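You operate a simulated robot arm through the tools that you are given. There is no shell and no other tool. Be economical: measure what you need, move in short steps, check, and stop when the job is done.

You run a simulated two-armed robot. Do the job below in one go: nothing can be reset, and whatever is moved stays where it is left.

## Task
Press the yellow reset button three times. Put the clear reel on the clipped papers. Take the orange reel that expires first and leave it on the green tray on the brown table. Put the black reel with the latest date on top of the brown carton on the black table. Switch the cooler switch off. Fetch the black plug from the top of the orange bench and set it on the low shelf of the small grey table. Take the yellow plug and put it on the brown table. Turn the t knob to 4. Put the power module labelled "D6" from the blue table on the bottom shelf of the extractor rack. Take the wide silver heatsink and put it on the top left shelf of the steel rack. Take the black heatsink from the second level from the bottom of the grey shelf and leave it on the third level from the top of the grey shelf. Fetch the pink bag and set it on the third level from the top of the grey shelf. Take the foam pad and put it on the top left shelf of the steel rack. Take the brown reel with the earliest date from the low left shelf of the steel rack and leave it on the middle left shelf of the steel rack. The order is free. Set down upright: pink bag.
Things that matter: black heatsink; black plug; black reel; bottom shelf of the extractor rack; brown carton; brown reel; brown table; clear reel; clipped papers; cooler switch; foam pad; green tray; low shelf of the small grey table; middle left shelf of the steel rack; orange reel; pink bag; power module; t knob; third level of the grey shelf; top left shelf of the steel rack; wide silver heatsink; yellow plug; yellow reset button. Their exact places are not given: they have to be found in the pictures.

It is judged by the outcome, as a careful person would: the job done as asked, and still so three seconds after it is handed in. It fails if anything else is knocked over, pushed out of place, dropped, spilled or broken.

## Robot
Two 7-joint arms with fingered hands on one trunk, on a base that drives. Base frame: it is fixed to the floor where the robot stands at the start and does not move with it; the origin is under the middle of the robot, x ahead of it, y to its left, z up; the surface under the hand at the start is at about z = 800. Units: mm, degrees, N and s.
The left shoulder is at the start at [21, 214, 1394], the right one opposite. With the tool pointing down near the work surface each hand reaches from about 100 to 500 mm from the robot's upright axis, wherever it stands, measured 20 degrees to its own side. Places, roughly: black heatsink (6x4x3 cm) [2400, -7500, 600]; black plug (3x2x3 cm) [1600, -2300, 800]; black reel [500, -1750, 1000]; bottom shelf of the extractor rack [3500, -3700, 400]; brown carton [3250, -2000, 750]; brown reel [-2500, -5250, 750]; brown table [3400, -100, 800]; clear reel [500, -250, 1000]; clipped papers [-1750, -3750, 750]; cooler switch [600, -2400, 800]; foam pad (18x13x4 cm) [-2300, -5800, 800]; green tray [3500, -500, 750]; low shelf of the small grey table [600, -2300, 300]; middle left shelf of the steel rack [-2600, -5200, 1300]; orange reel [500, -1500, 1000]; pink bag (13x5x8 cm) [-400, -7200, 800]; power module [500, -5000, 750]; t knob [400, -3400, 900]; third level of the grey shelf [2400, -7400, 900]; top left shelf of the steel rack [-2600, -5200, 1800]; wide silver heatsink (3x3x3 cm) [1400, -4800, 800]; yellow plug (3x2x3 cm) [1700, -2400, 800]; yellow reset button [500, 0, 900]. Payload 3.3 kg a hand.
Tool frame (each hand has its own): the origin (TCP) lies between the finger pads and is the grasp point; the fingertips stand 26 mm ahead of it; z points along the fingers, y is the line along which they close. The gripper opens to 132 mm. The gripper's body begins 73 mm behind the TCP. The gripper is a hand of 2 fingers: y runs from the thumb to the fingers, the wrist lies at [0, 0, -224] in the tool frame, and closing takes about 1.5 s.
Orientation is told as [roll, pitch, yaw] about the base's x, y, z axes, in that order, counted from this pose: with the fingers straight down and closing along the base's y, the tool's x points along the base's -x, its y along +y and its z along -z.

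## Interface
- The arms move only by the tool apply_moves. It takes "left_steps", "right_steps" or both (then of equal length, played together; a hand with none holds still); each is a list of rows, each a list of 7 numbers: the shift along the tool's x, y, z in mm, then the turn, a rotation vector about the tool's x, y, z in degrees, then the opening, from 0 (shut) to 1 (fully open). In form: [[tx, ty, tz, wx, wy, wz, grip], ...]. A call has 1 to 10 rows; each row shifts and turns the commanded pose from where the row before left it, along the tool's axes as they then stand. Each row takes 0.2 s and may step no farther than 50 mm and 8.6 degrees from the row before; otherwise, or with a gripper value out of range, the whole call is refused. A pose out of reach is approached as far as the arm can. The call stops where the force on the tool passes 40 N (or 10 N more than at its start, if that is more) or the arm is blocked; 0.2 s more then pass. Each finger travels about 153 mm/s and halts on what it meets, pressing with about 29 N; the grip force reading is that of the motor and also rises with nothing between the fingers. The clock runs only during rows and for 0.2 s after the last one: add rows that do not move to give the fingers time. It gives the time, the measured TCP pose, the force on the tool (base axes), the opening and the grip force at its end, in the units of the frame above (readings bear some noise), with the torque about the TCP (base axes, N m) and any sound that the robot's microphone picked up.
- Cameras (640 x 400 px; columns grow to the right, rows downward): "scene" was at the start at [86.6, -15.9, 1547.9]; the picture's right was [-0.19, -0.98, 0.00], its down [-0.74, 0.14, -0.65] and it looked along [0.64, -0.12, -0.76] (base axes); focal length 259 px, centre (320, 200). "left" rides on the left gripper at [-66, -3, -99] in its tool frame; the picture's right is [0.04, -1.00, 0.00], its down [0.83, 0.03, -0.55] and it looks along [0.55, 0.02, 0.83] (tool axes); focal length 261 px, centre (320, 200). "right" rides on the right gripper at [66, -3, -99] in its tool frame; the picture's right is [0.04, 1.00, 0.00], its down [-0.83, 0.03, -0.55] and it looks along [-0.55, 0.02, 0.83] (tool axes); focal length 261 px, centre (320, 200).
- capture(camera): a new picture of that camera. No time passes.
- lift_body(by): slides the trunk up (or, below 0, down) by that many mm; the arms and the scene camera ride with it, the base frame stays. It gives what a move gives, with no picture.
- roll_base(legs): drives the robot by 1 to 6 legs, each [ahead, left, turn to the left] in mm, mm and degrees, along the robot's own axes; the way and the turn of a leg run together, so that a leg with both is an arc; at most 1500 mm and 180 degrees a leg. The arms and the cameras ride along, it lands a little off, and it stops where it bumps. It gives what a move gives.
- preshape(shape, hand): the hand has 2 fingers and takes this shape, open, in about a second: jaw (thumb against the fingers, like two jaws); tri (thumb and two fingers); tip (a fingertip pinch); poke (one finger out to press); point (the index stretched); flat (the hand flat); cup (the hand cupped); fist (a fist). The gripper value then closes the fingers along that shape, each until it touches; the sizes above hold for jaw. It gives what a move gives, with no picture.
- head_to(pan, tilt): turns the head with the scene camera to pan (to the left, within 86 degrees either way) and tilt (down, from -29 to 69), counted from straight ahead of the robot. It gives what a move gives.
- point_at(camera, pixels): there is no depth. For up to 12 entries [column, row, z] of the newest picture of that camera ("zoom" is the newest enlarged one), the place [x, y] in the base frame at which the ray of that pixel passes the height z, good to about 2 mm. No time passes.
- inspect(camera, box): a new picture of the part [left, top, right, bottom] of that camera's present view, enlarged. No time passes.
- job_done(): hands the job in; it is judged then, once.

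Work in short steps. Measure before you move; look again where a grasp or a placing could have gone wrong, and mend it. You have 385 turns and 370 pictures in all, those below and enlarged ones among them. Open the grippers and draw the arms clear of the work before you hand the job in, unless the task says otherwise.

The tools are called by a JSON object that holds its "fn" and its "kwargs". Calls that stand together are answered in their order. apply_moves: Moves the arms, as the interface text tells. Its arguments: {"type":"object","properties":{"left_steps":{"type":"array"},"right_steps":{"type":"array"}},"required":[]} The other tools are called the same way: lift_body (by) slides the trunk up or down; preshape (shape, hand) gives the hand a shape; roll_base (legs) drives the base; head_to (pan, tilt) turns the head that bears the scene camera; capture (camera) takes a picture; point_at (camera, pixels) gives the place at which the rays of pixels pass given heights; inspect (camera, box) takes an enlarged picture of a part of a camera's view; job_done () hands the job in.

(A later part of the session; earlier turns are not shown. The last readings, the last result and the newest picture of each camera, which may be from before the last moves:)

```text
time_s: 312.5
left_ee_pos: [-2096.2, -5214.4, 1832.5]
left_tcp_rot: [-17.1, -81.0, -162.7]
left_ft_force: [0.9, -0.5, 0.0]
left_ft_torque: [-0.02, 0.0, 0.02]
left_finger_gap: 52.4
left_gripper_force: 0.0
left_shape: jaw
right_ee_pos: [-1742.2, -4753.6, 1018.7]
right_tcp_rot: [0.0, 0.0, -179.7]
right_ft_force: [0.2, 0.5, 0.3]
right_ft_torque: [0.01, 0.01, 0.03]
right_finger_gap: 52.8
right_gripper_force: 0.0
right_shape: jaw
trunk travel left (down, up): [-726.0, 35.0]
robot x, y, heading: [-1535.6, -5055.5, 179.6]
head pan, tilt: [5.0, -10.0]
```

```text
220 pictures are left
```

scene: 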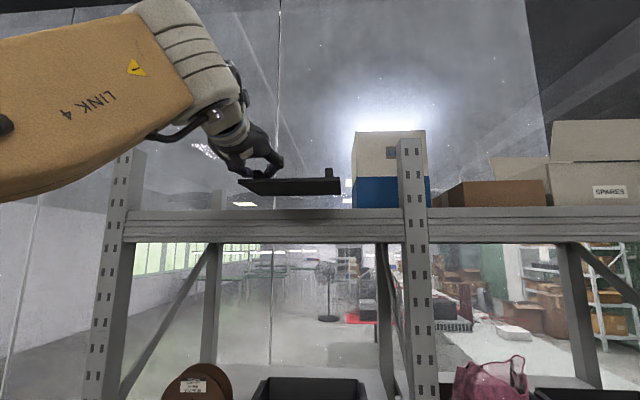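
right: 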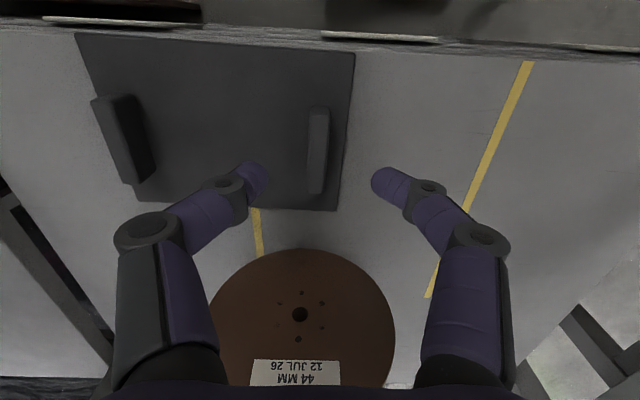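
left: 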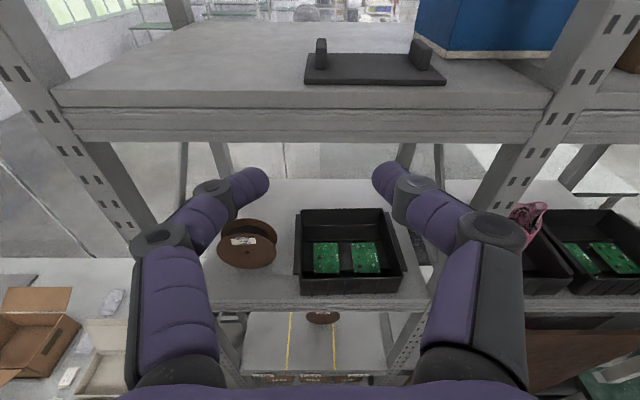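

The foam pad is on the top left shelf. Next the pink bag: I fold the left arm and drive towards (-400,-6500), looking.

{"fn": "apply_moves", "kwargs": {"left_steps": [[20, 0, -40, 0, 0, 0, 0.3], [25, 0, -38, 0, 8.5, 0, 0.3], [30, 0, -35, 0, 8.5, 0, 0.3], [35, 0, -30, 0, 8.5, 0, 0.3], [38, 0, -20, 0, 8.5, 0, 0.3], [40, 0, -10, 0, 8.5, 0, 0.3], [40, 0, 10, 0, 8.5, 0, 0.3], [30, 0, 30, 0, 8.5, 0, 0.3], [20, 0, 40, 0, 8.5, 0, 0.3], [10, 0, 45, 0, 8.5, 0, 0.3]]}}

{"fn": "roll_base", "kwargs": {"legs": [[0, 0, 90], [0, 1130, 0], [900, 0, 0]]}}

{"fn": "apply_moves", "kwargs": {"left_steps": [[0, 0, 45, 0, 0, 0, 0.3], [0, 0, 45, 0, 0, 0, 0.3], [0, 0, 45, 0, 0, 0, 0.3], [0, 0, 45, 0, 0, 0, 0.3], [0, 0, 45, 0, 0, 0, 0.3]]}}

{"fn": "head_to", "kwargs": {"pan": 0, "tilt": 30}}

{"fn": "capture", "kwargs": {"camera": "scene"}}

```text
time_s: 314.7
left_ee_pos: [-1908.4, -5190.1, 1511.0]
left_tcp_rot: [-2.7, -4.6, -179.6]
left_ft_force: [-0.4, 1.0, -0.5]
left_ft_torque: [0.02, -0.02, -0.02]
left_finger_gap: 39.9
left_gripper_force: 0.0
left_shape: jaw
left hand out of reach, approached as far as the arm can: row 4, 5, 6, 7
right_ee_pos: [-1743.9, -4754.5, 1017.4]
right_tcp_rot: [0.2, 0.1, -179.6]
right_ft_force: [0.2, 0.3, 0.2]
right_ft_torque: [-0.02, 0.01, 0.0]
right_finger_gap: 52.7
right_gripper_force: 0.1
right_shape: jaw
trunk travel left (down, up): [-726.0, 35.0]
robot x, y, heading: [-1531.1, -5055.0, 180.0]
head pan, tilt: [5.0, -10.0]
```

```text
time_s: 328.6
left_ee_pos: [-271.1, -6318.2, 1511.6]
left_tcp_rot: [-2.6, -4.7, -89.5]
left_ft_force: [-0.2, 0.6, 0.0]
left_ft_torque: [0.05, 0.0, 0.01]
left_finger_gap: 39.6
left_gripper_force: 0.1
left_shape: jaw
right_ee_pos: [-708.0, -6153.2, 1018.9]
right_tcp_rot: [0.0, 0.0, -89.7]
right_ft_force: [1.2, 0.3, 0.0]
right_ft_torque: [-0.01, 0.01, -0.01]
right_finger_gap: 52.6
right_gripper_force: 0.1
right_shape: jaw
trunk travel left (down, up): [-726.0, 35.0]
robot x, y, heading: [-410.2, -5944.8, -90.3]
head pan, tilt: [5.0, -10.0]
```

```text
time_s: 329.8
left_ee_pos: [-281.4, -6336.2, 1286.7]
left_tcp_rot: [-2.7, -4.8, -89.5]
left_ft_force: [-0.3, -0.5, -0.6]
left_ft_torque: [0.02, 0.02, -0.01]
left_finger_gap: 39.7
left_gripper_force: 0.0
left_shape: jaw
right_ee_pos: [-707.6, -6152.8, 1018.5]
right_tcp_rot: [0.2, 0.1, -89.7]
right_ft_force: [0.1, 0.8, 0.1]
right_ft_torque: [-0.01, 0.0, -0.03]
right_finger_gap: 52.9
right_gripper_force: 0.1
right_shape: jaw
trunk travel left (down, up): [-726.0, 35.0]
robot x, y, heading: [-410.3, -5946.4, -90.2]
head pan, tilt: [5.0, -10.0]
```

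```text
time_s: 330.9
left_ee_pos: [-281.9, -6334.5, 1288.2]
left_tcp_rot: [-2.7, -4.8, -89.5]
left_ft_force: [0.6, 0.5, 0.8]
left_ft_torque: [0.01, 0.0, -0.03]
left_finger_gap: 39.9
left_gripper_force: 0.0
left_shape: jaw
right_ee_pos: [-708.7, -6152.5, 1018.7]
right_tcp_rot: [0.1, -0.1, -89.8]
right_ft_force: [-0.1, 0.2, -0.1]
right_ft_torque: [0.01, -0.02, 0.01]
right_finger_gap: 52.7
right_gripper_force: 0.2
right_shape: jaw
trunk travel left (down, up): [-726.0, 35.0]
robot x, y, heading: [-404.5, -5940.6, -90.4]
head pan, tilt: [0.0, 30.0]
```

```text
219 pictures are left
```

scene: 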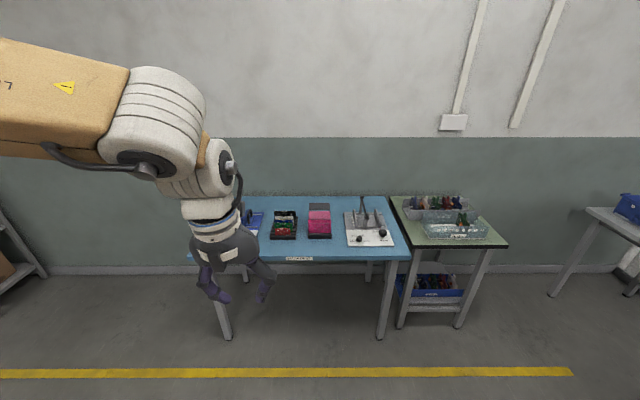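

A blue table by the wall with a pink item at (319,222). I enlarge.

{"fn": "inspect", "kwargs": {"camera": "scene", "box": [230, 180, 410, 270]}}

{"fn": "point_at", "kwargs": {"camera": "scene", "pixels": [[319, 222, 780], [319, 237, 750], [309, 205, 780], [330, 237, 750], [245, 255, 750], [408, 255, 750], [250, 197, 750]]}}

```text
3.56 times, centred on (320, 225) of scene
```

zoom: 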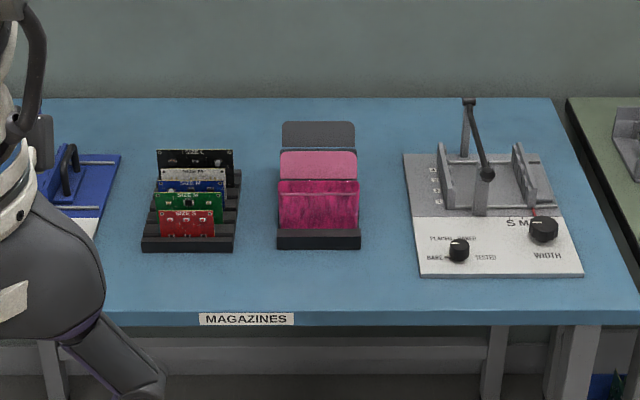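

```text
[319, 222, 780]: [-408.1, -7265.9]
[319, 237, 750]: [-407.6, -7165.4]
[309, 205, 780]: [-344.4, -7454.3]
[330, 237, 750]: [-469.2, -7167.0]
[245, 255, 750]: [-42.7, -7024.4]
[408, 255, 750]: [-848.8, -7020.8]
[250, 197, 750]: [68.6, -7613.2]
```

I drive closer, placing the bag to the right front of the robot, and look at it in detail.

{"fn": "roll_base", "kwargs": {"legs": [[0, 166, 0], [640, 0, 0]]}}

{"fn": "head_to", "kwargs": {"pan": -12, "tilt": 48}}

{"fn": "inspect", "kwargs": {"camera": "scene", "box": [220, 100, 460, 260]}}

{"fn": "capture", "kwargs": {"camera": "scene"}}

```text
time_s: 335.5
left_ee_pos: [-115.2, -6973.8, 1288.0]
left_tcp_rot: [-2.7, -4.8, -89.5]
left_ft_force: [0.5, 0.4, -0.4]
left_ft_torque: [-0.01, -0.02, 0.04]
left_finger_gap: 39.7
left_gripper_force: 0.0
left_shape: jaw
right_ee_pos: [-543.4, -6793.0, 1018.8]
right_tcp_rot: [0.1, 0.0, -89.7]
right_ft_force: [-0.2, 0.6, 0.4]
right_ft_torque: [0.05, 0.01, 0.03]
right_finger_gap: 52.8
right_gripper_force: 0.0
right_shape: jaw
trunk travel left (down, up): [-726.0, 35.0]
robot x, y, heading: [-240.4, -6583.6, -90.3]
head pan, tilt: [0.0, 30.0]
```

```text
time_s: 336.3
left_ee_pos: [-116.8, -6973.1, 1287.4]
left_tcp_rot: [-2.7, -4.8, -89.4]
left_ft_force: [0.3, 0.9, -0.1]
left_ft_torque: [0.0, -0.03, 0.0]
left_finger_gap: 39.8
left_gripper_force: 0.1
left_shape: jaw
right_ee_pos: [-544.0, -6793.5, 1019.0]
right_tcp_rot: [0.1, 0.0, -89.6]
right_ft_force: [-0.2, 0.2, 0.2]
right_ft_torque: [0.0, 0.03, 0.0]
right_finger_gap: 52.8
right_gripper_force: 0.1
right_shape: jaw
trunk travel left (down, up): [-726.0, 35.0]
robot x, y, heading: [-244.8, -6585.2, -90.2]
head pan, tilt: [-12.0, 48.0]
```

```text
2.50 times, centred on (340, 180) of scene
```

zoom: 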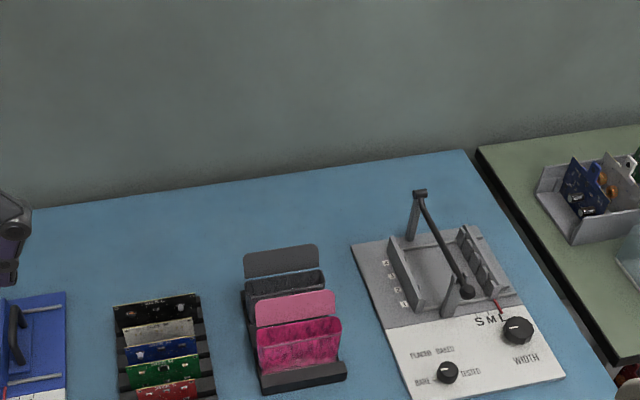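

```text
216 pictures are left
```

scene: 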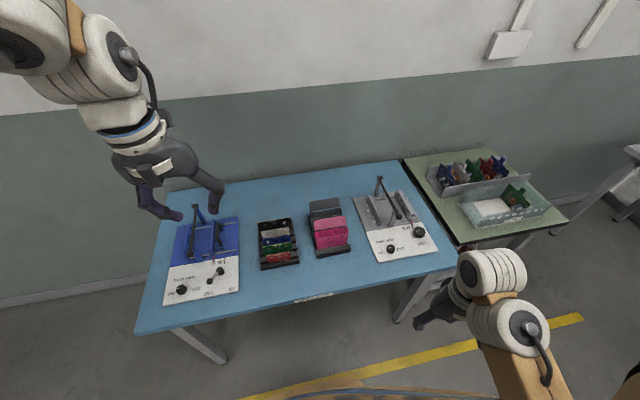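

The holder has a pink bag in front and a grey one behind. I enlarge and measure.

{"fn": "inspect", "kwargs": {"camera": "scene", "box": [290, 185, 370, 265]}}

{"fn": "point_at", "kwargs": {"camera": "scene", "pixels": [[315, 217, 850], [342, 213, 850], [318, 232, 830], [349, 229, 830], [317, 248, 780], [349, 243, 780], [316, 260, 750], [352, 252, 750]]}}

```text
5.00 times, centred on (330, 225) of scene
```

zoom: 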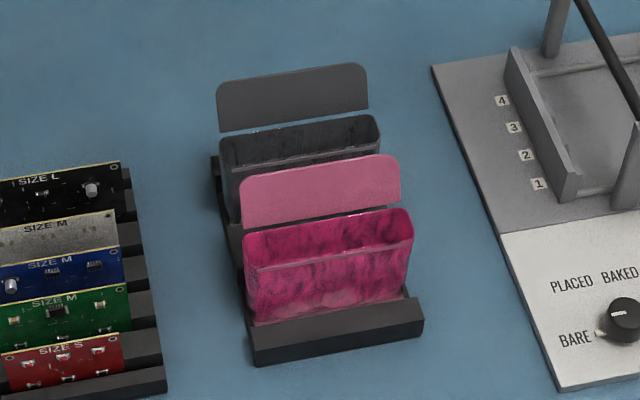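

```text
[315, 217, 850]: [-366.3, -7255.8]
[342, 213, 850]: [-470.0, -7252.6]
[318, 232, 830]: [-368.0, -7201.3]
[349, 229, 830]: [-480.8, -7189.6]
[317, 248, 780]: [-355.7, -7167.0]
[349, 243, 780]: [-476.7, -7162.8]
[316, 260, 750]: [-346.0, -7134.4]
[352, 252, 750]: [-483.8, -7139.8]
```

I move closer by 140 mm and turn the right hand so it closes along y, above the bag.

{"fn": "roll_base", "kwargs": {"legs": [[135, 0, 0]]}}

{"fn": "apply_moves", "kwargs": {"right_steps": [[-20, 20, 0, 0, 0, 8.5, 0.4], [-20, 20, 0, 0, 0, 8.5, 0.4], [0, 0, 0, 0, 0, 8.5, 0.4], [0, 0, 0, 0, 0, 8.5, 0.4], [0, 0, 0, 0, 0, 8.5, 0.4], [0, 0, 0, 0, 0, 8.5, 0.4], [0, 0, 0, 0, 0, 8.5, 0.4], [0, 0, 0, 0, 0, 8.5, 0.4], [0, 0, 0, 0, 0, 8.5, 0.4], [0, 0, 0, 0, 0, 8.5, 0.4]]}}

{"fn": "capture", "kwargs": {"camera": "right"}}

```text
time_s: 337.6
left_ee_pos: [-117.4, -7109.1, 1288.1]
left_tcp_rot: [-2.7, -4.8, -89.4]
left_ft_force: [0.1, 0.0, 0.3]
left_ft_torque: [0.01, -0.03, 0.01]
left_finger_gap: 39.5
left_gripper_force: 0.0
left_shape: jaw
right_ee_pos: [-545.1, -6927.4, 1019.0]
right_tcp_rot: [0.1, 0.1, -89.5]
right_ft_force: [0.4, 0.3, 1.2]
right_ft_torque: [0.01, -0.02, -0.04]
right_finger_gap: 52.7
right_gripper_force: 0.1
right_shape: jaw
trunk travel left (down, up): [-726.0, 35.0]
robot x, y, heading: [-243.1, -6721.9, -90.1]
head pan, tilt: [-12.0, 48.0]
```

```text
time_s: 339.8
left_ee_pos: [-115.3, -7109.0, 1287.3]
left_tcp_rot: [-2.7, -4.7, -89.4]
left_ft_force: [-0.7, 0.7, -0.1]
left_ft_torque: [0.02, -0.02, -0.02]
left_finger_gap: 39.6
left_gripper_force: 0.1
left_shape: jaw
right_ee_pos: [-507.3, -6969.5, 1016.6]
right_tcp_rot: [0.0, 0.1, -174.7]
right_ft_force: [0.6, 0.5, 0.0]
right_ft_torque: [0.01, -0.01, -0.02]
right_finger_gap: 52.8
right_gripper_force: 0.1
right_shape: jaw
trunk travel left (down, up): [-726.0, 35.0]
robot x, y, heading: [-245.5, -6717.6, -90.0]
head pan, tilt: [-12.0, 48.0]
```

```text
214 pictures are left
```

right: 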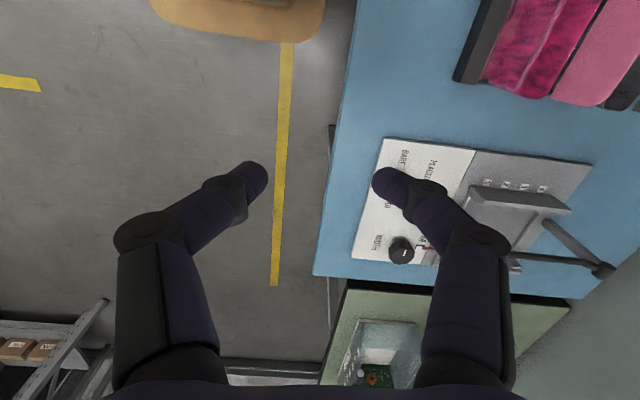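

I move above the bag to about (-418,-7195,1017) and look.

{"fn": "apply_moves", "kwargs": {"right_steps": [[18, 45, 0, 0, 0, 5, 0.4], [18, 45, 0, 0, 0, 0, 0.4], [18, 45, 0, 0, 0, 0, 0.4], [18, 45, 0, 0, 0, 0, 0.4], [17, 45, 0, 0, 0, 0, 0.4], [0, 0, 0, 0, 0, 0, 0.4]]}}

{"fn": "capture", "kwargs": {"camera": "right"}}

{"fn": "inspect", "kwargs": {"camera": "scene", "box": [260, 170, 420, 280]}}

```text
time_s: 341.2
left_ee_pos: [-117.3, -7106.7, 1287.9]
left_tcp_rot: [-2.7, -4.8, -89.3]
left_ft_force: [0.5, 0.6, -0.2]
left_ft_torque: [-0.03, -0.03, -0.01]
left_finger_gap: 39.8
left_gripper_force: 0.1
left_shape: jaw
right_ee_pos: [-411.8, -7192.6, 1019.3]
right_tcp_rot: [0.0, 0.1, -179.5]
right_ft_force: [-0.2, -0.5, 0.2]
right_ft_torque: [-0.06, 0.0, -0.01]
right_finger_gap: 52.7
right_gripper_force: 0.0
right_shape: jaw
trunk travel left (down, up): [-726.0, 35.0]
robot x, y, heading: [-245.9, -6715.8, -90.0]
head pan, tilt: [-12.0, 48.0]
```

```text
213 pictures are left
```

right: 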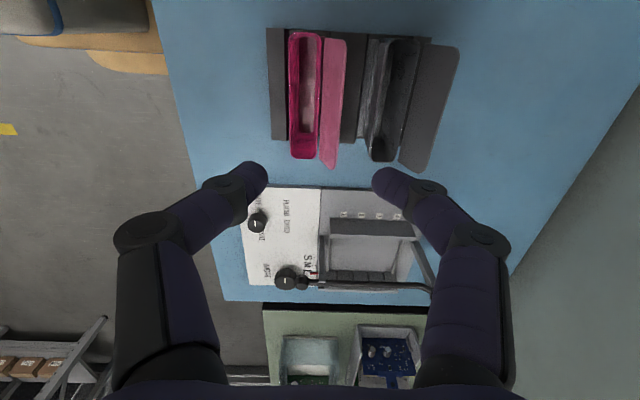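

```text
3.64 times, centred on (340, 225) of scene
```

zoom: 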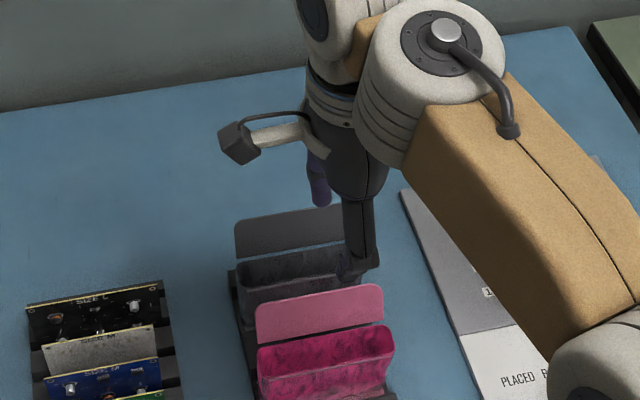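

I measure the pouch and flap edges at likely heights.

{"fn": "point_at", "kwargs": {"camera": "right", "pixels": [[290, 95, 810], [322, 95, 810], [346, 95, 840], [365, 95, 780], [372, 95, 810], [305, 33, 810], [305, 158, 810], [323, 165, 840], [345, 40, 840], [267, 85, 760]]}}

{"fn": "inspect", "kwargs": {"camera": "right", "box": [250, 20, 470, 180]}}

```text
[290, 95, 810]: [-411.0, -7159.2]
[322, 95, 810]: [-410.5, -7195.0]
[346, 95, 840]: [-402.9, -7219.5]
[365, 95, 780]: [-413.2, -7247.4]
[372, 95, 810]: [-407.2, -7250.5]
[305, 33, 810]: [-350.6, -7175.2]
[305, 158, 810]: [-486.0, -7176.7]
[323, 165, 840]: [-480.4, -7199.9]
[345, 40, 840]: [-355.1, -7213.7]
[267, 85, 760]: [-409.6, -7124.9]
```

```text
2.50 times, centred on (360, 100) of right
```

zoom: 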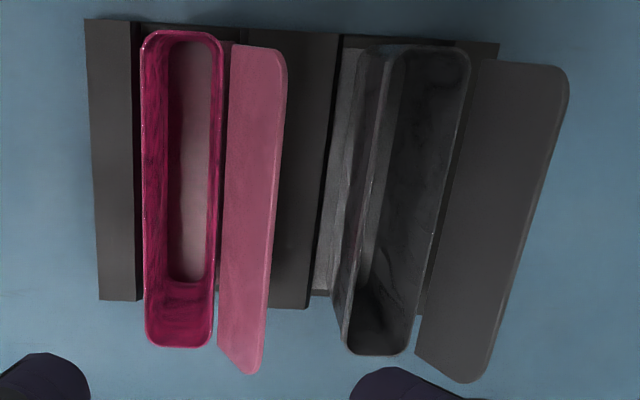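

The pouch is an open box about 36 mm thick; I'll pinch its front wall (one finger inside). I triangulate its top height with the scene camera.

{"fn": "inspect", "kwargs": {"camera": "scene", "box": [300, 220, 380, 290]}}

{"fn": "point_at", "kwargs": {"camera": "zoom", "pixels": [[320, 240, 790], [320, 240, 810], [320, 240, 830]]}}

```text
5.71 times, centred on (340, 255) of scene
```

zoom: 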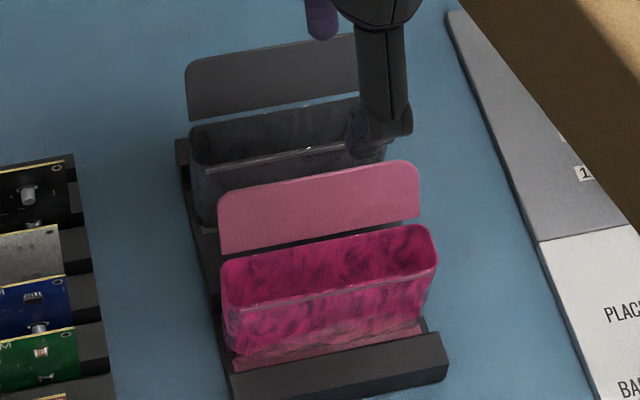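

```text
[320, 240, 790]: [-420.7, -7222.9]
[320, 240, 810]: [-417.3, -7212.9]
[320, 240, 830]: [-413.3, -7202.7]
```

{"fn": "point_at", "kwargs": {"camera": "zoom", "pixels": [[330, 290, 790], [330, 290, 810], [330, 290, 830], [330, 290, 850], [320, 178, 840], [320, 178, 870], [350, 360, 760], [350, 345, 760]]}}

```text
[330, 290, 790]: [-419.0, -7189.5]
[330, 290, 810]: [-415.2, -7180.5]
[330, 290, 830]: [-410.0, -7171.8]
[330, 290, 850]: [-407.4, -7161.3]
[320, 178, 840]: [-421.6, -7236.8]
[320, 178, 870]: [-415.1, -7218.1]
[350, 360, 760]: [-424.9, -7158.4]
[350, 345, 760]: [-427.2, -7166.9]
```

Pouch top is at z≈850, front wall at y≈-7164, flap top z≈870. I position at y -7165 with a 20 mm opening and descend to z 885.

{"fn": "apply_moves", "kwargs": {"right_steps": [[-6, -27.6, 0, 0, 0, 0, 0.16], [0, 0, 34, 0, 0, 0, 0.16], [0, 0, 34, 0, 0, 0, 0.16], [0, 0, 34, 0, 0, 0, 0.16], [0, 0, 32, 0, 0, 0, 0.16], [0, 0, 0, 0, 0, 0, 0.16]]}}

{"fn": "inspect", "kwargs": {"camera": "right", "box": [200, 0, 440, 220]}}

{"fn": "inspect", "kwargs": {"camera": "scene", "box": [300, 200, 400, 290]}}

```text
time_s: 342.6
left_ee_pos: [-116.7, -7108.3, 1288.8]
left_tcp_rot: [-2.7, -5.0, -89.4]
left_ft_force: [0.3, -0.2, -0.5]
left_ft_torque: [-0.02, 0.0, 0.03]
left_finger_gap: 39.8
left_gripper_force: 0.2
left_shape: jaw
right_ee_pos: [-417.2, -7164.4, 885.2]
right_tcp_rot: [0.1, 0.0, -179.4]
right_ft_force: [0.3, 1.1, 0.1]
right_ft_torque: [0.0, 0.02, -0.01]
right_finger_gap: 21.5
right_gripper_force: 0.1
right_shape: jaw
trunk travel left (down, up): [-726.0, 35.0]
robot x, y, heading: [-243.5, -6720.3, -90.5]
head pan, tilt: [-12.0, 48.0]
```

```text
1.82 times, centred on (320, 110) of right
```

zoom: 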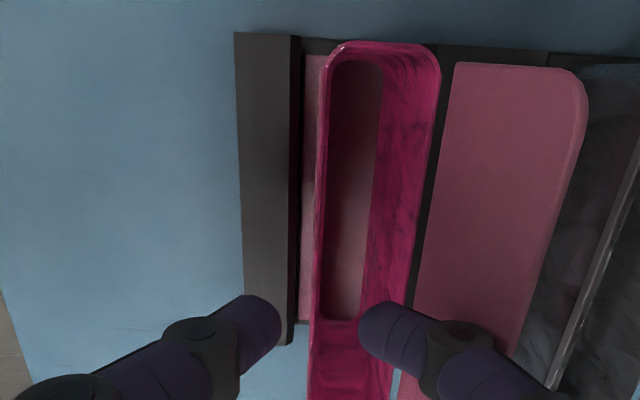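

```text
4.44 times, centred on (350, 245) of scene
```

zoom: 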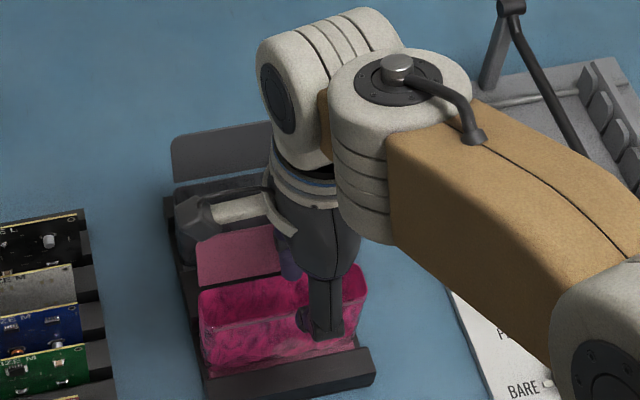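

The front wall lies midway between the fingers. I descend 40 mm and close.

{"fn": "apply_moves", "kwargs": {"right_steps": [[0, 0, 14, 0, 0, 0, 0.16], [0, 0, 14, 0, 0, 0, 0.16], [0, 0, 12, 0, 0, 0, 0.16], [0, 0, 0, 0, 0, 0, 0], [0, 0, 0, 0, 0, 0, 0], [0, 0, 0, 0, 0, 0, 0]]}}

```text
time_s: 344.0
left_ee_pos: [-116.9, -7108.7, 1287.5]
left_tcp_rot: [-2.7, -4.8, -89.4]
left_ft_force: [-0.3, 0.5, -0.1]
left_ft_torque: [-0.01, -0.03, 0.01]
left_finger_gap: 39.9
left_gripper_force: 0.1
left_shape: jaw
right_ee_pos: [-418.1, -7157.5, 862.8]
right_tcp_rot: [0.0, 0.1, -179.5]
right_ft_force: [0.6, -0.9, 0.8]
right_ft_torque: [-0.05, 0.01, -0.03]
right_finger_gap: 0.0
right_gripper_force: 29.0
right_shape: jaw
right hand out of reach, approached as far as the arm can: row 2, 3
trunk travel left (down, up): [-726.0, 35.0]
robot x, y, heading: [-243.0, -6716.2, -89.7]
head pan, tilt: [-12.0, 48.0]
```

The arm stalled at its reach and the fingers closed on nothing. I raise by trunk +30, reopen, and retry with a lower trunk.

{"fn": "lift_body", "kwargs": {"by": 25}}

{"fn": "apply_moves", "kwargs": {"right_steps": [[0, 0, -30, 0, 0, 0, 0.0], [0, 0, -30, 0, 0, 0, 0.16], [0, 0, -30, 0, 0, 0, 0.16], [0, 0, 0, 0, 0, 0, 0.16]]}}

{"fn": "lift_body", "kwargs": {"by": -120}}

{"fn": "inspect", "kwargs": {"camera": "right", "box": [200, 0, 440, 220]}}

```text
time_s: 344.7
left_ee_pos: [-115.9, -7108.8, 1312.9]
left_tcp_rot: [-2.6, -4.8, -89.4]
left_ft_force: [0.1, 0.0, -0.1]
left_ft_torque: [-0.01, 0.0, 0.02]
left_finger_gap: 39.8
left_gripper_force: 0.0
left_shape: jaw
right_ee_pos: [-418.6, -7156.5, 886.4]
right_tcp_rot: [-0.1, 0.1, -179.5]
right_ft_force: [-0.1, -0.3, -0.6]
right_ft_torque: [0.0, -0.01, 0.0]
right_finger_gap: 0.0
right_gripper_force: 29.1
right_shape: jaw
trunk travel left (down, up): [-751.0, 10.0]
robot x, y, heading: [-242.4, -6716.9, -90.3]
head pan, tilt: [-12.0, 48.0]
```

```text
time_s: 345.7
left_ee_pos: [-117.1, -7108.9, 1312.6]
left_tcp_rot: [-2.7, -4.8, -89.4]
left_ft_force: [0.2, -1.1, -0.9]
left_ft_torque: [-0.02, 0.03, 0.0]
left_finger_gap: 39.5
left_gripper_force: 0.1
left_shape: jaw
right_ee_pos: [-420.6, -7155.1, 977.9]
right_tcp_rot: [-0.2, 0.1, -179.5]
right_ft_force: [0.1, -0.1, 0.6]
right_ft_torque: [-0.02, -0.01, -0.01]
right_finger_gap: 21.0
right_gripper_force: 0.0
right_shape: jaw
trunk travel left (down, up): [-751.0, 10.0]
robot x, y, heading: [-247.6, -6718.8, -89.9]
head pan, tilt: [-12.0, 48.0]
```

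```text
time_s: 347.2
left_ee_pos: [-115.9, -7109.3, 1193.5]
left_tcp_rot: [-2.7, -4.9, -89.4]
left_ft_force: [-0.2, -0.7, -0.1]
left_ft_torque: [-0.01, -0.02, 0.04]
left_finger_gap: 39.8
left_gripper_force: 0.0
left_shape: jaw
right_ee_pos: [-418.6, -7158.4, 857.6]
right_tcp_rot: [0.0, 0.1, -179.5]
right_ft_force: [-0.2, -0.1, 0.6]
right_ft_torque: [0.02, 0.03, -0.02]
right_finger_gap: 20.7
right_gripper_force: 0.0
right_shape: jaw
trunk travel left (down, up): [-631.0, 130.0]
robot x, y, heading: [-242.8, -6717.7, -90.2]
head pan, tilt: [-12.0, 48.0]
```

```text
1.82 times, centred on (320, 110) of right
```

zoom: 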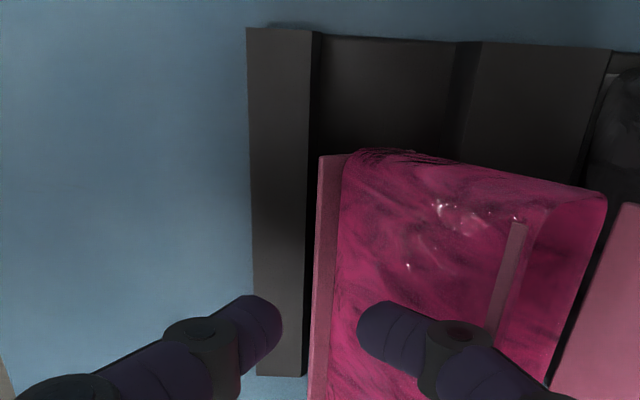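

The bag seems disturbed; I raise and look.

{"fn": "lift_body", "kwargs": {"by": 120}}

{"fn": "capture", "kwargs": {"camera": "right"}}

{"fn": "inspect", "kwargs": {"camera": "scene", "box": [270, 190, 430, 310]}}

```text
time_s: 348.7
left_ee_pos: [-116.4, -7108.7, 1313.3]
left_tcp_rot: [-2.6, -4.8, -89.4]
left_ft_force: [0.2, -0.3, -0.1]
left_ft_torque: [0.01, 0.03, 0.0]
left_finger_gap: 39.9
left_gripper_force: 0.0
left_shape: jaw
right_ee_pos: [-419.4, -7156.9, 978.4]
right_tcp_rot: [0.0, 0.1, -179.4]
right_ft_force: [0.1, 0.3, -1.2]
right_ft_torque: [-0.01, -0.02, -0.02]
right_finger_gap: 20.9
right_gripper_force: 0.1
right_shape: jaw
trunk travel left (down, up): [-751.0, 10.0]
robot x, y, heading: [-246.7, -6722.5, -90.1]
head pan, tilt: [-12.0, 48.0]
```

```text
206 pictures are left
```

right: 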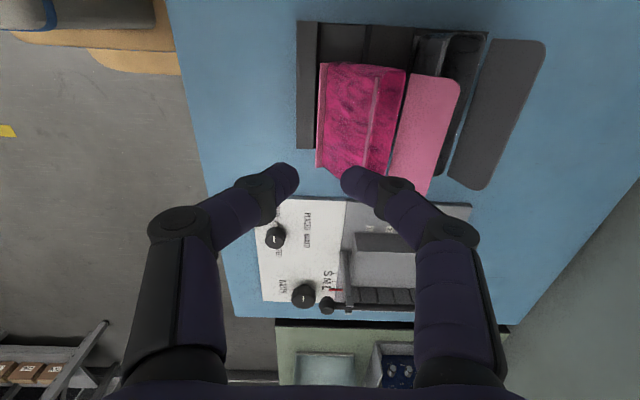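

```text
3.33 times, centred on (350, 250) of scene
```

zoom: 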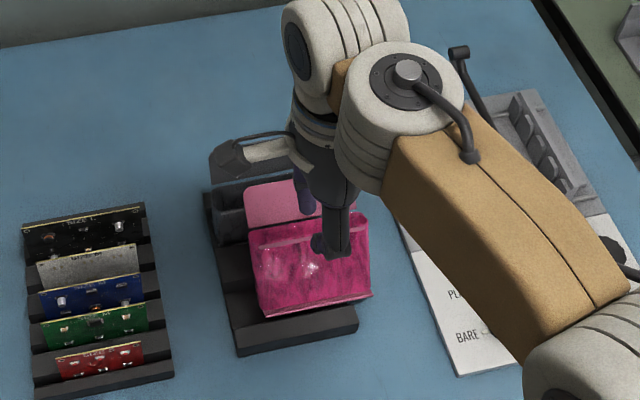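

The bag was tugged up and now leans back in the holder. I move the hand aside to see it properly.

{"fn": "apply_moves", "kwargs": {"right_steps": [[-45, 0, -20, 0, 0, 0, 0.3], [-45, 0, 0, 0, 0, 0, 0.3], [-45, -20, 0, 0, 0, 0, 0.3], [-45, -20, 0, 0, 0, 0, 0.3]]}}

{"fn": "inspect", "kwargs": {"camera": "scene", "box": [290, 200, 410, 290]}}

{"fn": "capture", "kwargs": {"camera": "right"}}

```text
time_s: 349.7
left_ee_pos: [-119.0, -7107.5, 1313.6]
left_tcp_rot: [-2.6, -4.8, -89.4]
left_ft_force: [0.0, -0.2, -0.3]
left_ft_torque: [-0.01, -0.02, 0.01]
left_finger_gap: 39.7
left_gripper_force: 0.1
left_shape: jaw
right_ee_pos: [-602.0, -7119.5, 996.8]
right_tcp_rot: [0.1, 0.1, -179.6]
right_ft_force: [-0.6, 0.4, 0.5]
right_ft_torque: [0.0, 0.02, 0.01]
right_finger_gap: 39.3
right_gripper_force: 0.0
right_shape: jaw
trunk travel left (down, up): [-751.0, 10.0]
robot x, y, heading: [-241.8, -6717.6, -90.2]
head pan, tilt: [-12.0, 48.0]
```

```text
4.44 times, centred on (350, 245) of scene
```

zoom: 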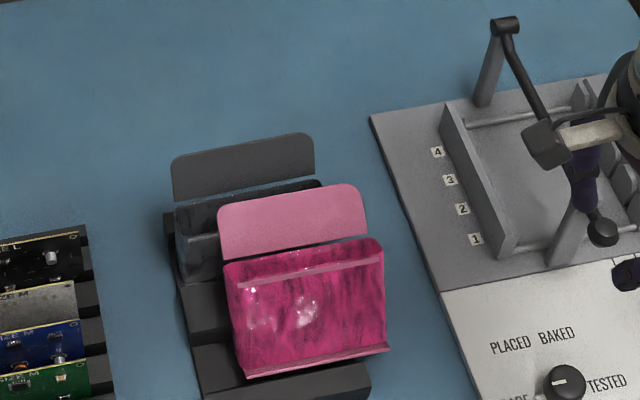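

```text
203 pictures are left
```

right: 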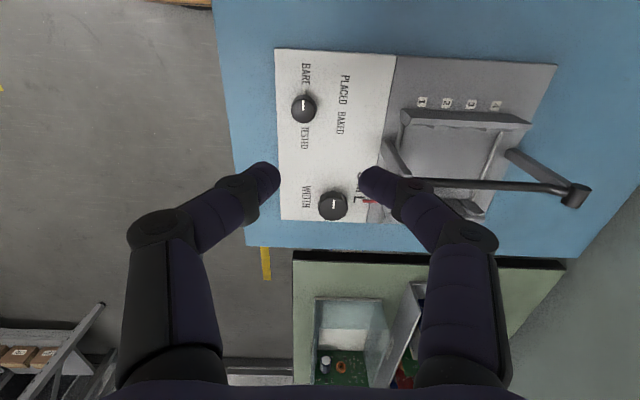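

The bag leans back on the grey one. Pinching its front wall with vertical fingers should right it. I return the hand above it and triangulate the wall's top edge.

{"fn": "apply_moves", "kwargs": {"right_steps": [[45, 15, 0, 0, 0, 0, 0.3], [45, 15, 0, 0, 0, 0, 0.3], [45, 15, 0, 0, 0, 0, 0.3], [35, 10, 0, 0, 0, 0, 0.3], [0, 0, 0, 0, 0, 0, 0.3]]}}

{"fn": "inspect", "kwargs": {"camera": "right", "box": [270, 10, 510, 180]}}

{"fn": "point_at", "kwargs": {"camera": "zoom", "pixels": [[200, 200, 840], [200, 200, 860], [300, 200, 830]]}}

```text
time_s: 350.9
left_ee_pos: [-116.1, -7107.7, 1313.6]
left_tcp_rot: [-2.7, -4.9, -89.3]
left_ft_force: [0.6, 0.5, -0.4]
left_ft_torque: [0.0, 0.0, 0.0]
left_finger_gap: 40.0
left_gripper_force: 0.1
left_shape: jaw
right_ee_pos: [-429.4, -7172.9, 998.5]
right_tcp_rot: [0.1, 0.1, -179.5]
right_ft_force: [0.8, -0.1, 1.1]
right_ft_torque: [-0.01, -0.01, 0.02]
right_finger_gap: 39.1
right_gripper_force: 0.0
right_shape: jaw
trunk travel left (down, up): [-751.0, 10.0]
robot x, y, heading: [-243.6, -6716.0, -90.1]
head pan, tilt: [-12.0, 48.0]
```

```text
2.35 times, centred on (390, 95) of right
```

zoom: 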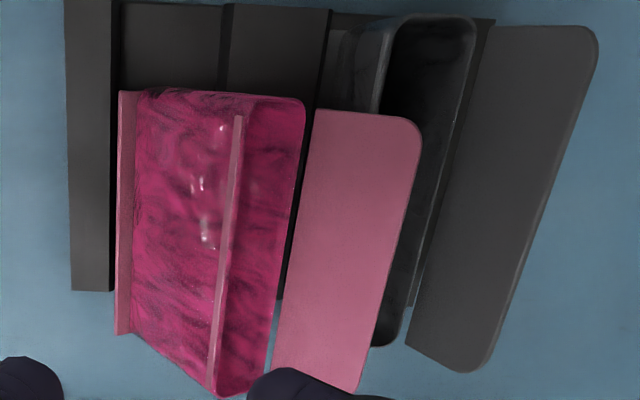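

```text
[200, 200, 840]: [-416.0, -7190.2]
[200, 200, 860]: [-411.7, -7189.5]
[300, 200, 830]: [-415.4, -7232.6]
```

I triangulate the wall's top rib (zoom column ~230) with the scene view.

{"fn": "inspect", "kwargs": {"camera": "scene", "box": [310, 220, 390, 290]}}

{"fn": "point_at", "kwargs": {"camera": "zoom", "pixels": [[300, 225, 820], [300, 225, 840], [300, 225, 860], [300, 190, 840], [300, 190, 860]]}}

```text
5.71 times, centred on (350, 255) of scene
```

zoom: 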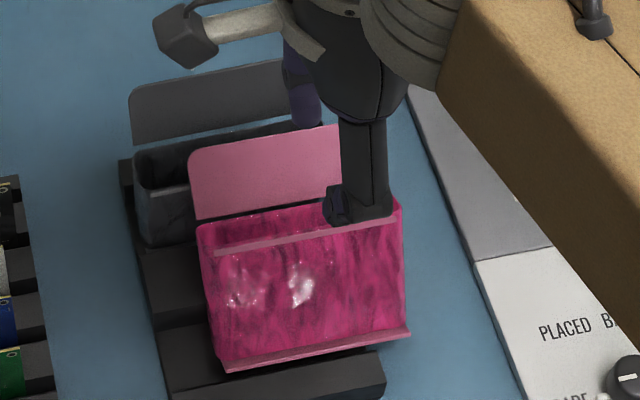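

```text
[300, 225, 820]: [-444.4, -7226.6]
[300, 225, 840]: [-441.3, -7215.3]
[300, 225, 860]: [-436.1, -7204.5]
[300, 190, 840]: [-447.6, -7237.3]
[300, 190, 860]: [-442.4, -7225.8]
```

Rib at (y -7203, z 847), leaning about 43°. I set a 32 mm opening over the rib at y -7203, x -437, lower the trunk 115 mm and look.

{"fn": "apply_moves", "kwargs": {"right_steps": [[-8, 30, 0, 0, 0, 0, 0.25], [0, 0, 0, 0, 0, 0, 0.25]]}}

{"fn": "lift_body", "kwargs": {"by": -115}}

{"fn": "inspect", "kwargs": {"camera": "right", "box": [200, 0, 440, 220]}}

{"fn": "inspect", "kwargs": {"camera": "scene", "box": [310, 200, 410, 290]}}

```text
time_s: 351.5
left_ee_pos: [-116.7, -7108.1, 1313.1]
left_tcp_rot: [-2.6, -4.8, -89.3]
left_ft_force: [0.4, 0.0, -0.1]
left_ft_torque: [-0.02, -0.01, 0.04]
left_finger_gap: 39.6
left_gripper_force: 0.2
left_shape: jaw
right_ee_pos: [-436.4, -7203.2, 998.7]
right_tcp_rot: [0.0, 0.1, -179.5]
right_ft_force: [0.5, 0.1, -0.2]
right_ft_torque: [0.02, 0.03, -0.01]
right_finger_gap: 33.5
right_gripper_force: 0.0
right_shape: jaw
trunk travel left (down, up): [-751.0, 10.0]
robot x, y, heading: [-244.3, -6719.1, -90.3]
head pan, tilt: [-12.0, 48.0]
```

```text
time_s: 353.0
left_ee_pos: [-116.9, -7108.8, 1198.4]
left_tcp_rot: [-2.7, -4.8, -89.4]
left_ft_force: [0.4, -0.3, 0.3]
left_ft_torque: [0.01, 0.02, 0.02]
left_finger_gap: 39.8
left_gripper_force: 0.0
left_shape: jaw
right_ee_pos: [-436.2, -7201.9, 883.3]
right_tcp_rot: [0.0, 0.1, -179.5]
right_ft_force: [-0.2, -0.4, -0.2]
right_ft_torque: [0.01, -0.01, -0.03]
right_finger_gap: 33.4
right_gripper_force: 0.0
right_shape: jaw
trunk travel left (down, up): [-636.0, 125.0]
robot x, y, heading: [-243.0, -6718.6, -90.0]
head pan, tilt: [-12.0, 48.0]
```

```text
1.82 times, centred on (320, 110) of right
```

zoom: 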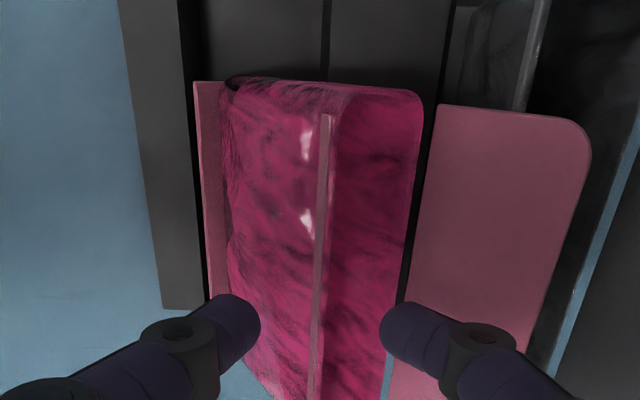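

```text
4.44 times, centred on (360, 245) of scene
```

zoom: 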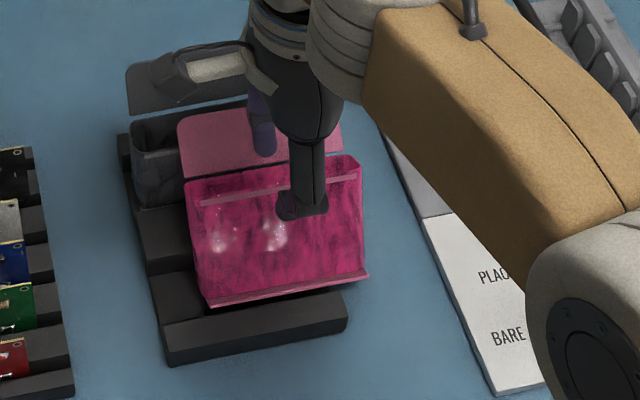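

The rib is centred between the fingers. I lower 24 mm and close gently.

{"fn": "apply_moves", "kwargs": {"right_steps": [[0, 0, 12, 0, 0, 0, 0.25], [0, 0, 12, 0, 0, 0, 0.25], [0, 0, 0, 0, 0, 0, 0.18], [0, 0, 0, 0, 0, 0, 0.1], [0, 0, 0, 0, 0, 0, 0], [0, 0, 0, 0, 0, 0, 0], [0, 0, 0, 0, 0, 0, 0]]}}

{"fn": "inspect", "kwargs": {"camera": "right", "box": [200, 0, 440, 220]}}

{"fn": "inspect", "kwargs": {"camera": "scene", "box": [310, 200, 410, 290]}}

```text
time_s: 354.6
left_ee_pos: [-115.9, -7108.6, 1198.2]
left_tcp_rot: [-2.7, -4.8, -89.4]
left_ft_force: [-0.8, -0.9, -0.5]
left_ft_torque: [-0.01, 0.01, 0.04]
left_finger_gap: 39.8
left_gripper_force: 0.1
left_shape: jaw
right_ee_pos: [-435.4, -7202.7, 857.2]
right_tcp_rot: [0.0, 0.0, -179.5]
right_ft_force: [0.7, -0.3, -0.6]
right_ft_torque: [-0.01, 0.0, 0.01]
right_finger_gap: 20.7
right_gripper_force: 29.1
right_shape: jaw
trunk travel left (down, up): [-636.0, 125.0]
robot x, y, heading: [-242.6, -6718.2, -90.1]
head pan, tilt: [-12.0, 48.0]
```

```text
1.82 times, centred on (320, 110) of right
```

zoom: 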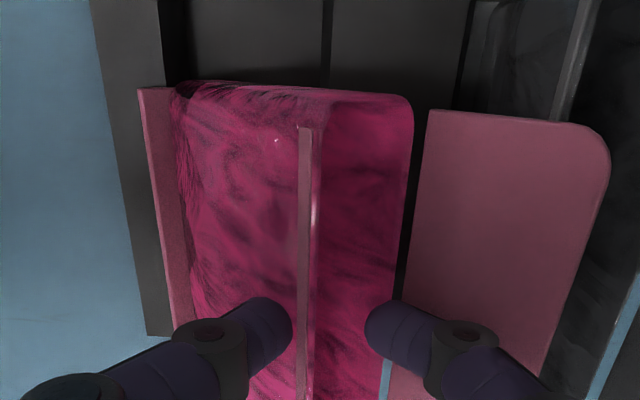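

```text
4.44 times, centred on (360, 245) of scene
```

zoom: 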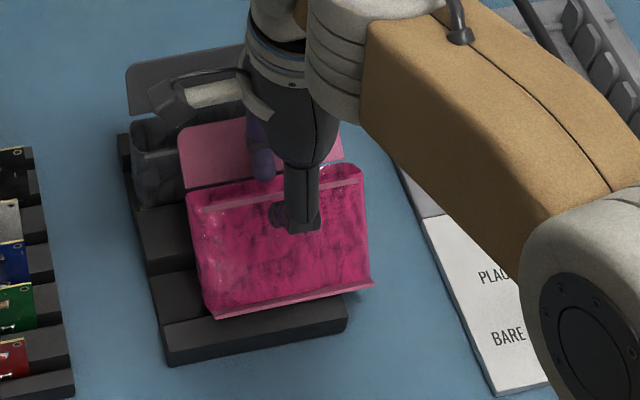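

It is holding 20.7 mm of the bag. I lift slowly and watch.

{"fn": "lift_body", "kwargs": {"by": 40}}

{"fn": "inspect", "kwargs": {"camera": "scene", "box": [310, 200, 410, 290]}}

{"fn": "capture", "kwargs": {"camera": "right"}}

```text
time_s: 355.4
left_ee_pos: [-116.0, -7108.3, 1239.0]
left_tcp_rot: [-2.7, -4.8, -89.4]
left_ft_force: [0.1, 1.4, -0.1]
left_ft_torque: [-0.02, 0.0, -0.01]
left_finger_gap: 39.7
left_gripper_force: 0.0
left_shape: jaw
right_ee_pos: [-435.6, -7201.6, 897.1]
right_tcp_rot: [0.1, 0.1, -179.5]
right_ft_force: [-0.3, 1.5, -0.9]
right_ft_torque: [-0.01, 0.01, -0.04]
right_finger_gap: 20.7
right_gripper_force: 28.7
right_shape: jaw
trunk travel left (down, up): [-676.0, 85.0]
robot x, y, heading: [-239.8, -6718.2, -90.1]
head pan, tilt: [-12.0, 48.0]
```

```text
4.44 times, centred on (360, 245) of scene
```

zoom: 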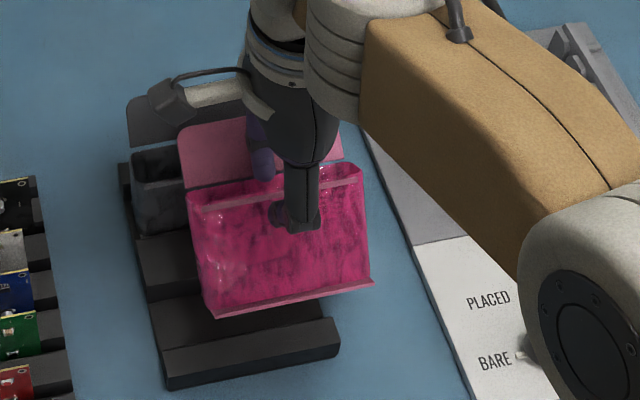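

```text
195 pictures are left
```

right: 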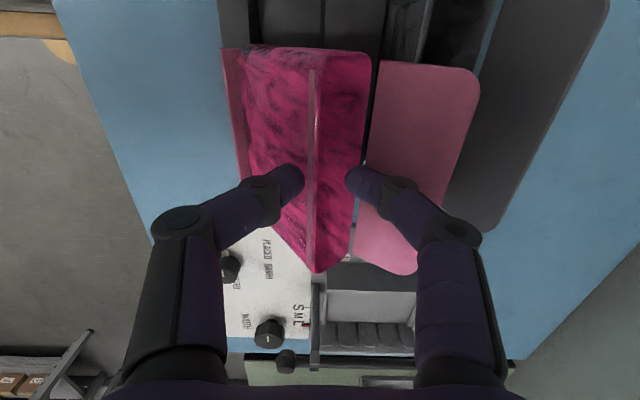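

The bag is held, leaning about 40° in the grip; tilting the hand later will set it upright. I raise, back off and look left towards the grey shelf.

{"fn": "lift_body", "kwargs": {"by": 84}}

{"fn": "roll_base", "kwargs": {"legs": [[-450, 0, 0]]}}

{"fn": "head_to", "kwargs": {"pan": 75, "tilt": 20}}

{"fn": "capture", "kwargs": {"camera": "scene"}}

```text
time_s: 356.6
left_ee_pos: [-116.8, -7108.3, 1320.9]
left_tcp_rot: [-2.7, -4.8, -89.4]
left_ft_force: [-0.4, -0.4, -0.7]
left_ft_torque: [0.02, 0.0, 0.04]
left_finger_gap: 39.7
left_gripper_force: 0.0
left_shape: jaw
right_ee_pos: [-435.5, -7202.1, 982.1]
right_tcp_rot: [0.0, 0.1, -179.5]
right_ft_force: [0.2, 0.1, 0.0]
right_ft_torque: [0.01, -0.01, 0.03]
right_finger_gap: 20.8
right_gripper_force: 28.8
right_shape: jaw
trunk travel left (down, up): [-760.0, 1.0]
robot x, y, heading: [-244.1, -6718.2, -90.2]
head pan, tilt: [-12.0, 48.0]
```

```text
time_s: 359.3
left_ee_pos: [-115.5, -6654.0, 1321.1]
left_tcp_rot: [-2.7, -4.9, -89.1]
left_ft_force: [0.2, 0.0, -0.1]
left_ft_torque: [0.0, 0.0, -0.01]
left_finger_gap: 39.8
left_gripper_force: 0.2
left_shape: jaw
right_ee_pos: [-433.5, -6750.4, 981.6]
right_tcp_rot: [-0.1, 0.1, -179.1]
right_ft_force: [-0.7, 0.0, 0.0]
right_ft_torque: [-0.02, 0.03, 0.0]
right_finger_gap: 20.7
right_gripper_force: 29.1
right_shape: jaw
trunk travel left (down, up): [-760.0, 1.0]
robot x, y, heading: [-246.9, -6268.0, -89.8]
head pan, tilt: [-12.0, 48.0]
```

```text
time_s: 360.9
left_ee_pos: [-114.4, -6654.4, 1321.5]
left_tcp_rot: [-2.7, -4.8, -89.1]
left_ft_force: [0.1, -0.2, -1.1]
left_ft_torque: [0.01, 0.0, 0.01]
left_finger_gap: 39.5
left_gripper_force: 0.1
left_shape: jaw
right_ee_pos: [-435.0, -6750.8, 982.2]
right_tcp_rot: [0.1, 0.1, -179.2]
right_ft_force: [0.1, 0.2, 0.4]
right_ft_torque: [-0.02, 0.02, -0.02]
right_finger_gap: 20.9
right_gripper_force: 29.3
right_shape: jaw
trunk travel left (down, up): [-760.0, 1.0]
robot x, y, heading: [-246.3, -6265.3, -90.0]
head pan, tilt: [75.0, 20.0]
```

```text
194 pictures are left
```

scene: 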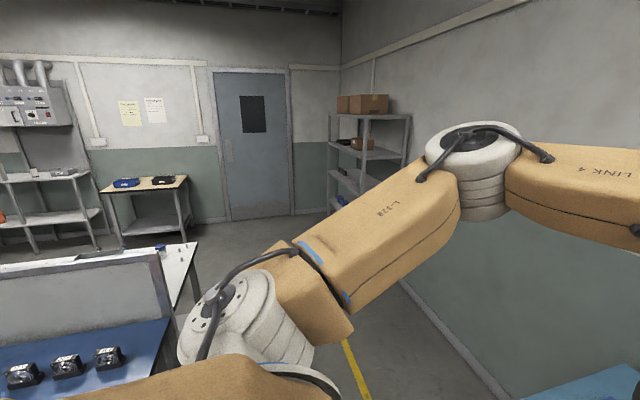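

The grey shelf stands in the corner with its front towards +y; the floor is free. I check the bench corner and strafe left.

{"fn": "point_at", "kwargs": {"camera": "scene", "pixels": [[175, 325, 750], [198, 245, 750], [330, 210, 0], [410, 120, 1300], [332, 120, 1300], [120, 245, 0], [188, 240, 0]]}}

{"fn": "roll_base", "kwargs": {"legs": [[60, 0, 0], [0, 1200, 0], [0, 1200, 0]]}}

{"fn": "head_to", "kwargs": {"pan": 0, "tilt": 25}}

{"fn": "capture", "kwargs": {"camera": "scene"}}

```text
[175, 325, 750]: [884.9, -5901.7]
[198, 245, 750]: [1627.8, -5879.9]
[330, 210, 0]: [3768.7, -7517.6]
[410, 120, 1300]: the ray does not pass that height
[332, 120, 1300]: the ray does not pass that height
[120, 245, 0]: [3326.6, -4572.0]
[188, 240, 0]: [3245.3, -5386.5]
```

```text
time_s: 373.3
left_ee_pos: [2292.7, -6727.4, 1322.5]
left_tcp_rot: [-2.8, -4.7, -89.1]
left_ft_force: [0.2, -0.4, -1.2]
left_ft_torque: [0.0, 0.0, 0.02]
left_finger_gap: 39.7
left_gripper_force: 0.1
left_shape: jaw
right_ee_pos: [1972.6, -6823.0, 983.0]
right_tcp_rot: [0.0, 0.1, -179.3]
right_ft_force: [0.6, 0.1, -0.5]
right_ft_torque: [0.0, -0.01, 0.0]
right_finger_gap: 20.4
right_gripper_force: 29.8
right_shape: jaw
trunk travel left (down, up): [-760.0, 1.0]
robot x, y, heading: [2163.1, -6339.0, -90.0]
head pan, tilt: [75.0, 20.0]
```

```text
time_s: 374.8
left_ee_pos: [2291.1, -6727.6, 1321.0]
left_tcp_rot: [-2.8, -4.9, -89.1]
left_ft_force: [-0.2, 0.2, -0.2]
left_ft_torque: [0.02, 0.0, -0.02]
left_finger_gap: 39.6
left_gripper_force: 0.2
left_shape: jaw
right_ee_pos: [1972.8, -6821.4, 983.4]
right_tcp_rot: [0.0, 0.2, -179.3]
right_ft_force: [-0.2, -0.1, -0.5]
right_ft_torque: [0.02, 0.01, 0.0]
right_finger_gap: 20.6
right_gripper_force: 28.7
right_shape: jaw
trunk travel left (down, up): [-760.0, 1.0]
robot x, y, heading: [2162.9, -6341.5, -89.9]
head pan, tilt: [0.0, 25.0]
```

```text
193 pictures are left
```

scene: 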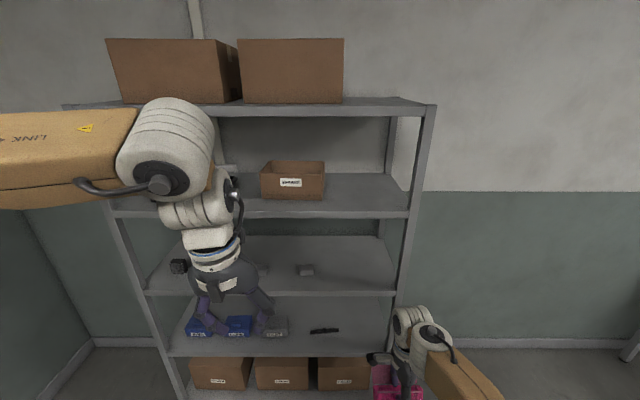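

The shelf's five levels are visible; the third from the top carries small items at (180,266),(305,270). I enlarge the middle levels.

{"fn": "inspect", "kwargs": {"camera": "scene", "box": [130, 220, 430, 400]}}

{"fn": "point_at", "kwargs": {"camera": "scene", "pixels": [[300, 292, 880], [300, 292, 900], [325, 355, 580], [325, 355, 600], [300, 216, 1200], [150, 290, 900], [395, 290, 900], [305, 275, 900], [325, 332, 600], [380, 235, 900]]}}

```text
2.13 times, centred on (280, 310) of scene
```

zoom: 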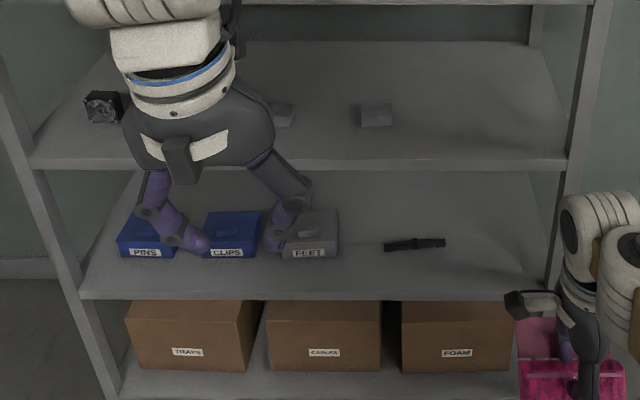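

```text
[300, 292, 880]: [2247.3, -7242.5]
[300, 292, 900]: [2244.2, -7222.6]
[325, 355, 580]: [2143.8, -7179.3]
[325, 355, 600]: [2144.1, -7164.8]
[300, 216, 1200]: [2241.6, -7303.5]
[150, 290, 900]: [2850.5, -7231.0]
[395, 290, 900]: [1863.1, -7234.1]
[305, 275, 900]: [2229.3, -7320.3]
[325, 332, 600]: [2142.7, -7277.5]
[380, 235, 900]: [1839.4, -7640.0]
```

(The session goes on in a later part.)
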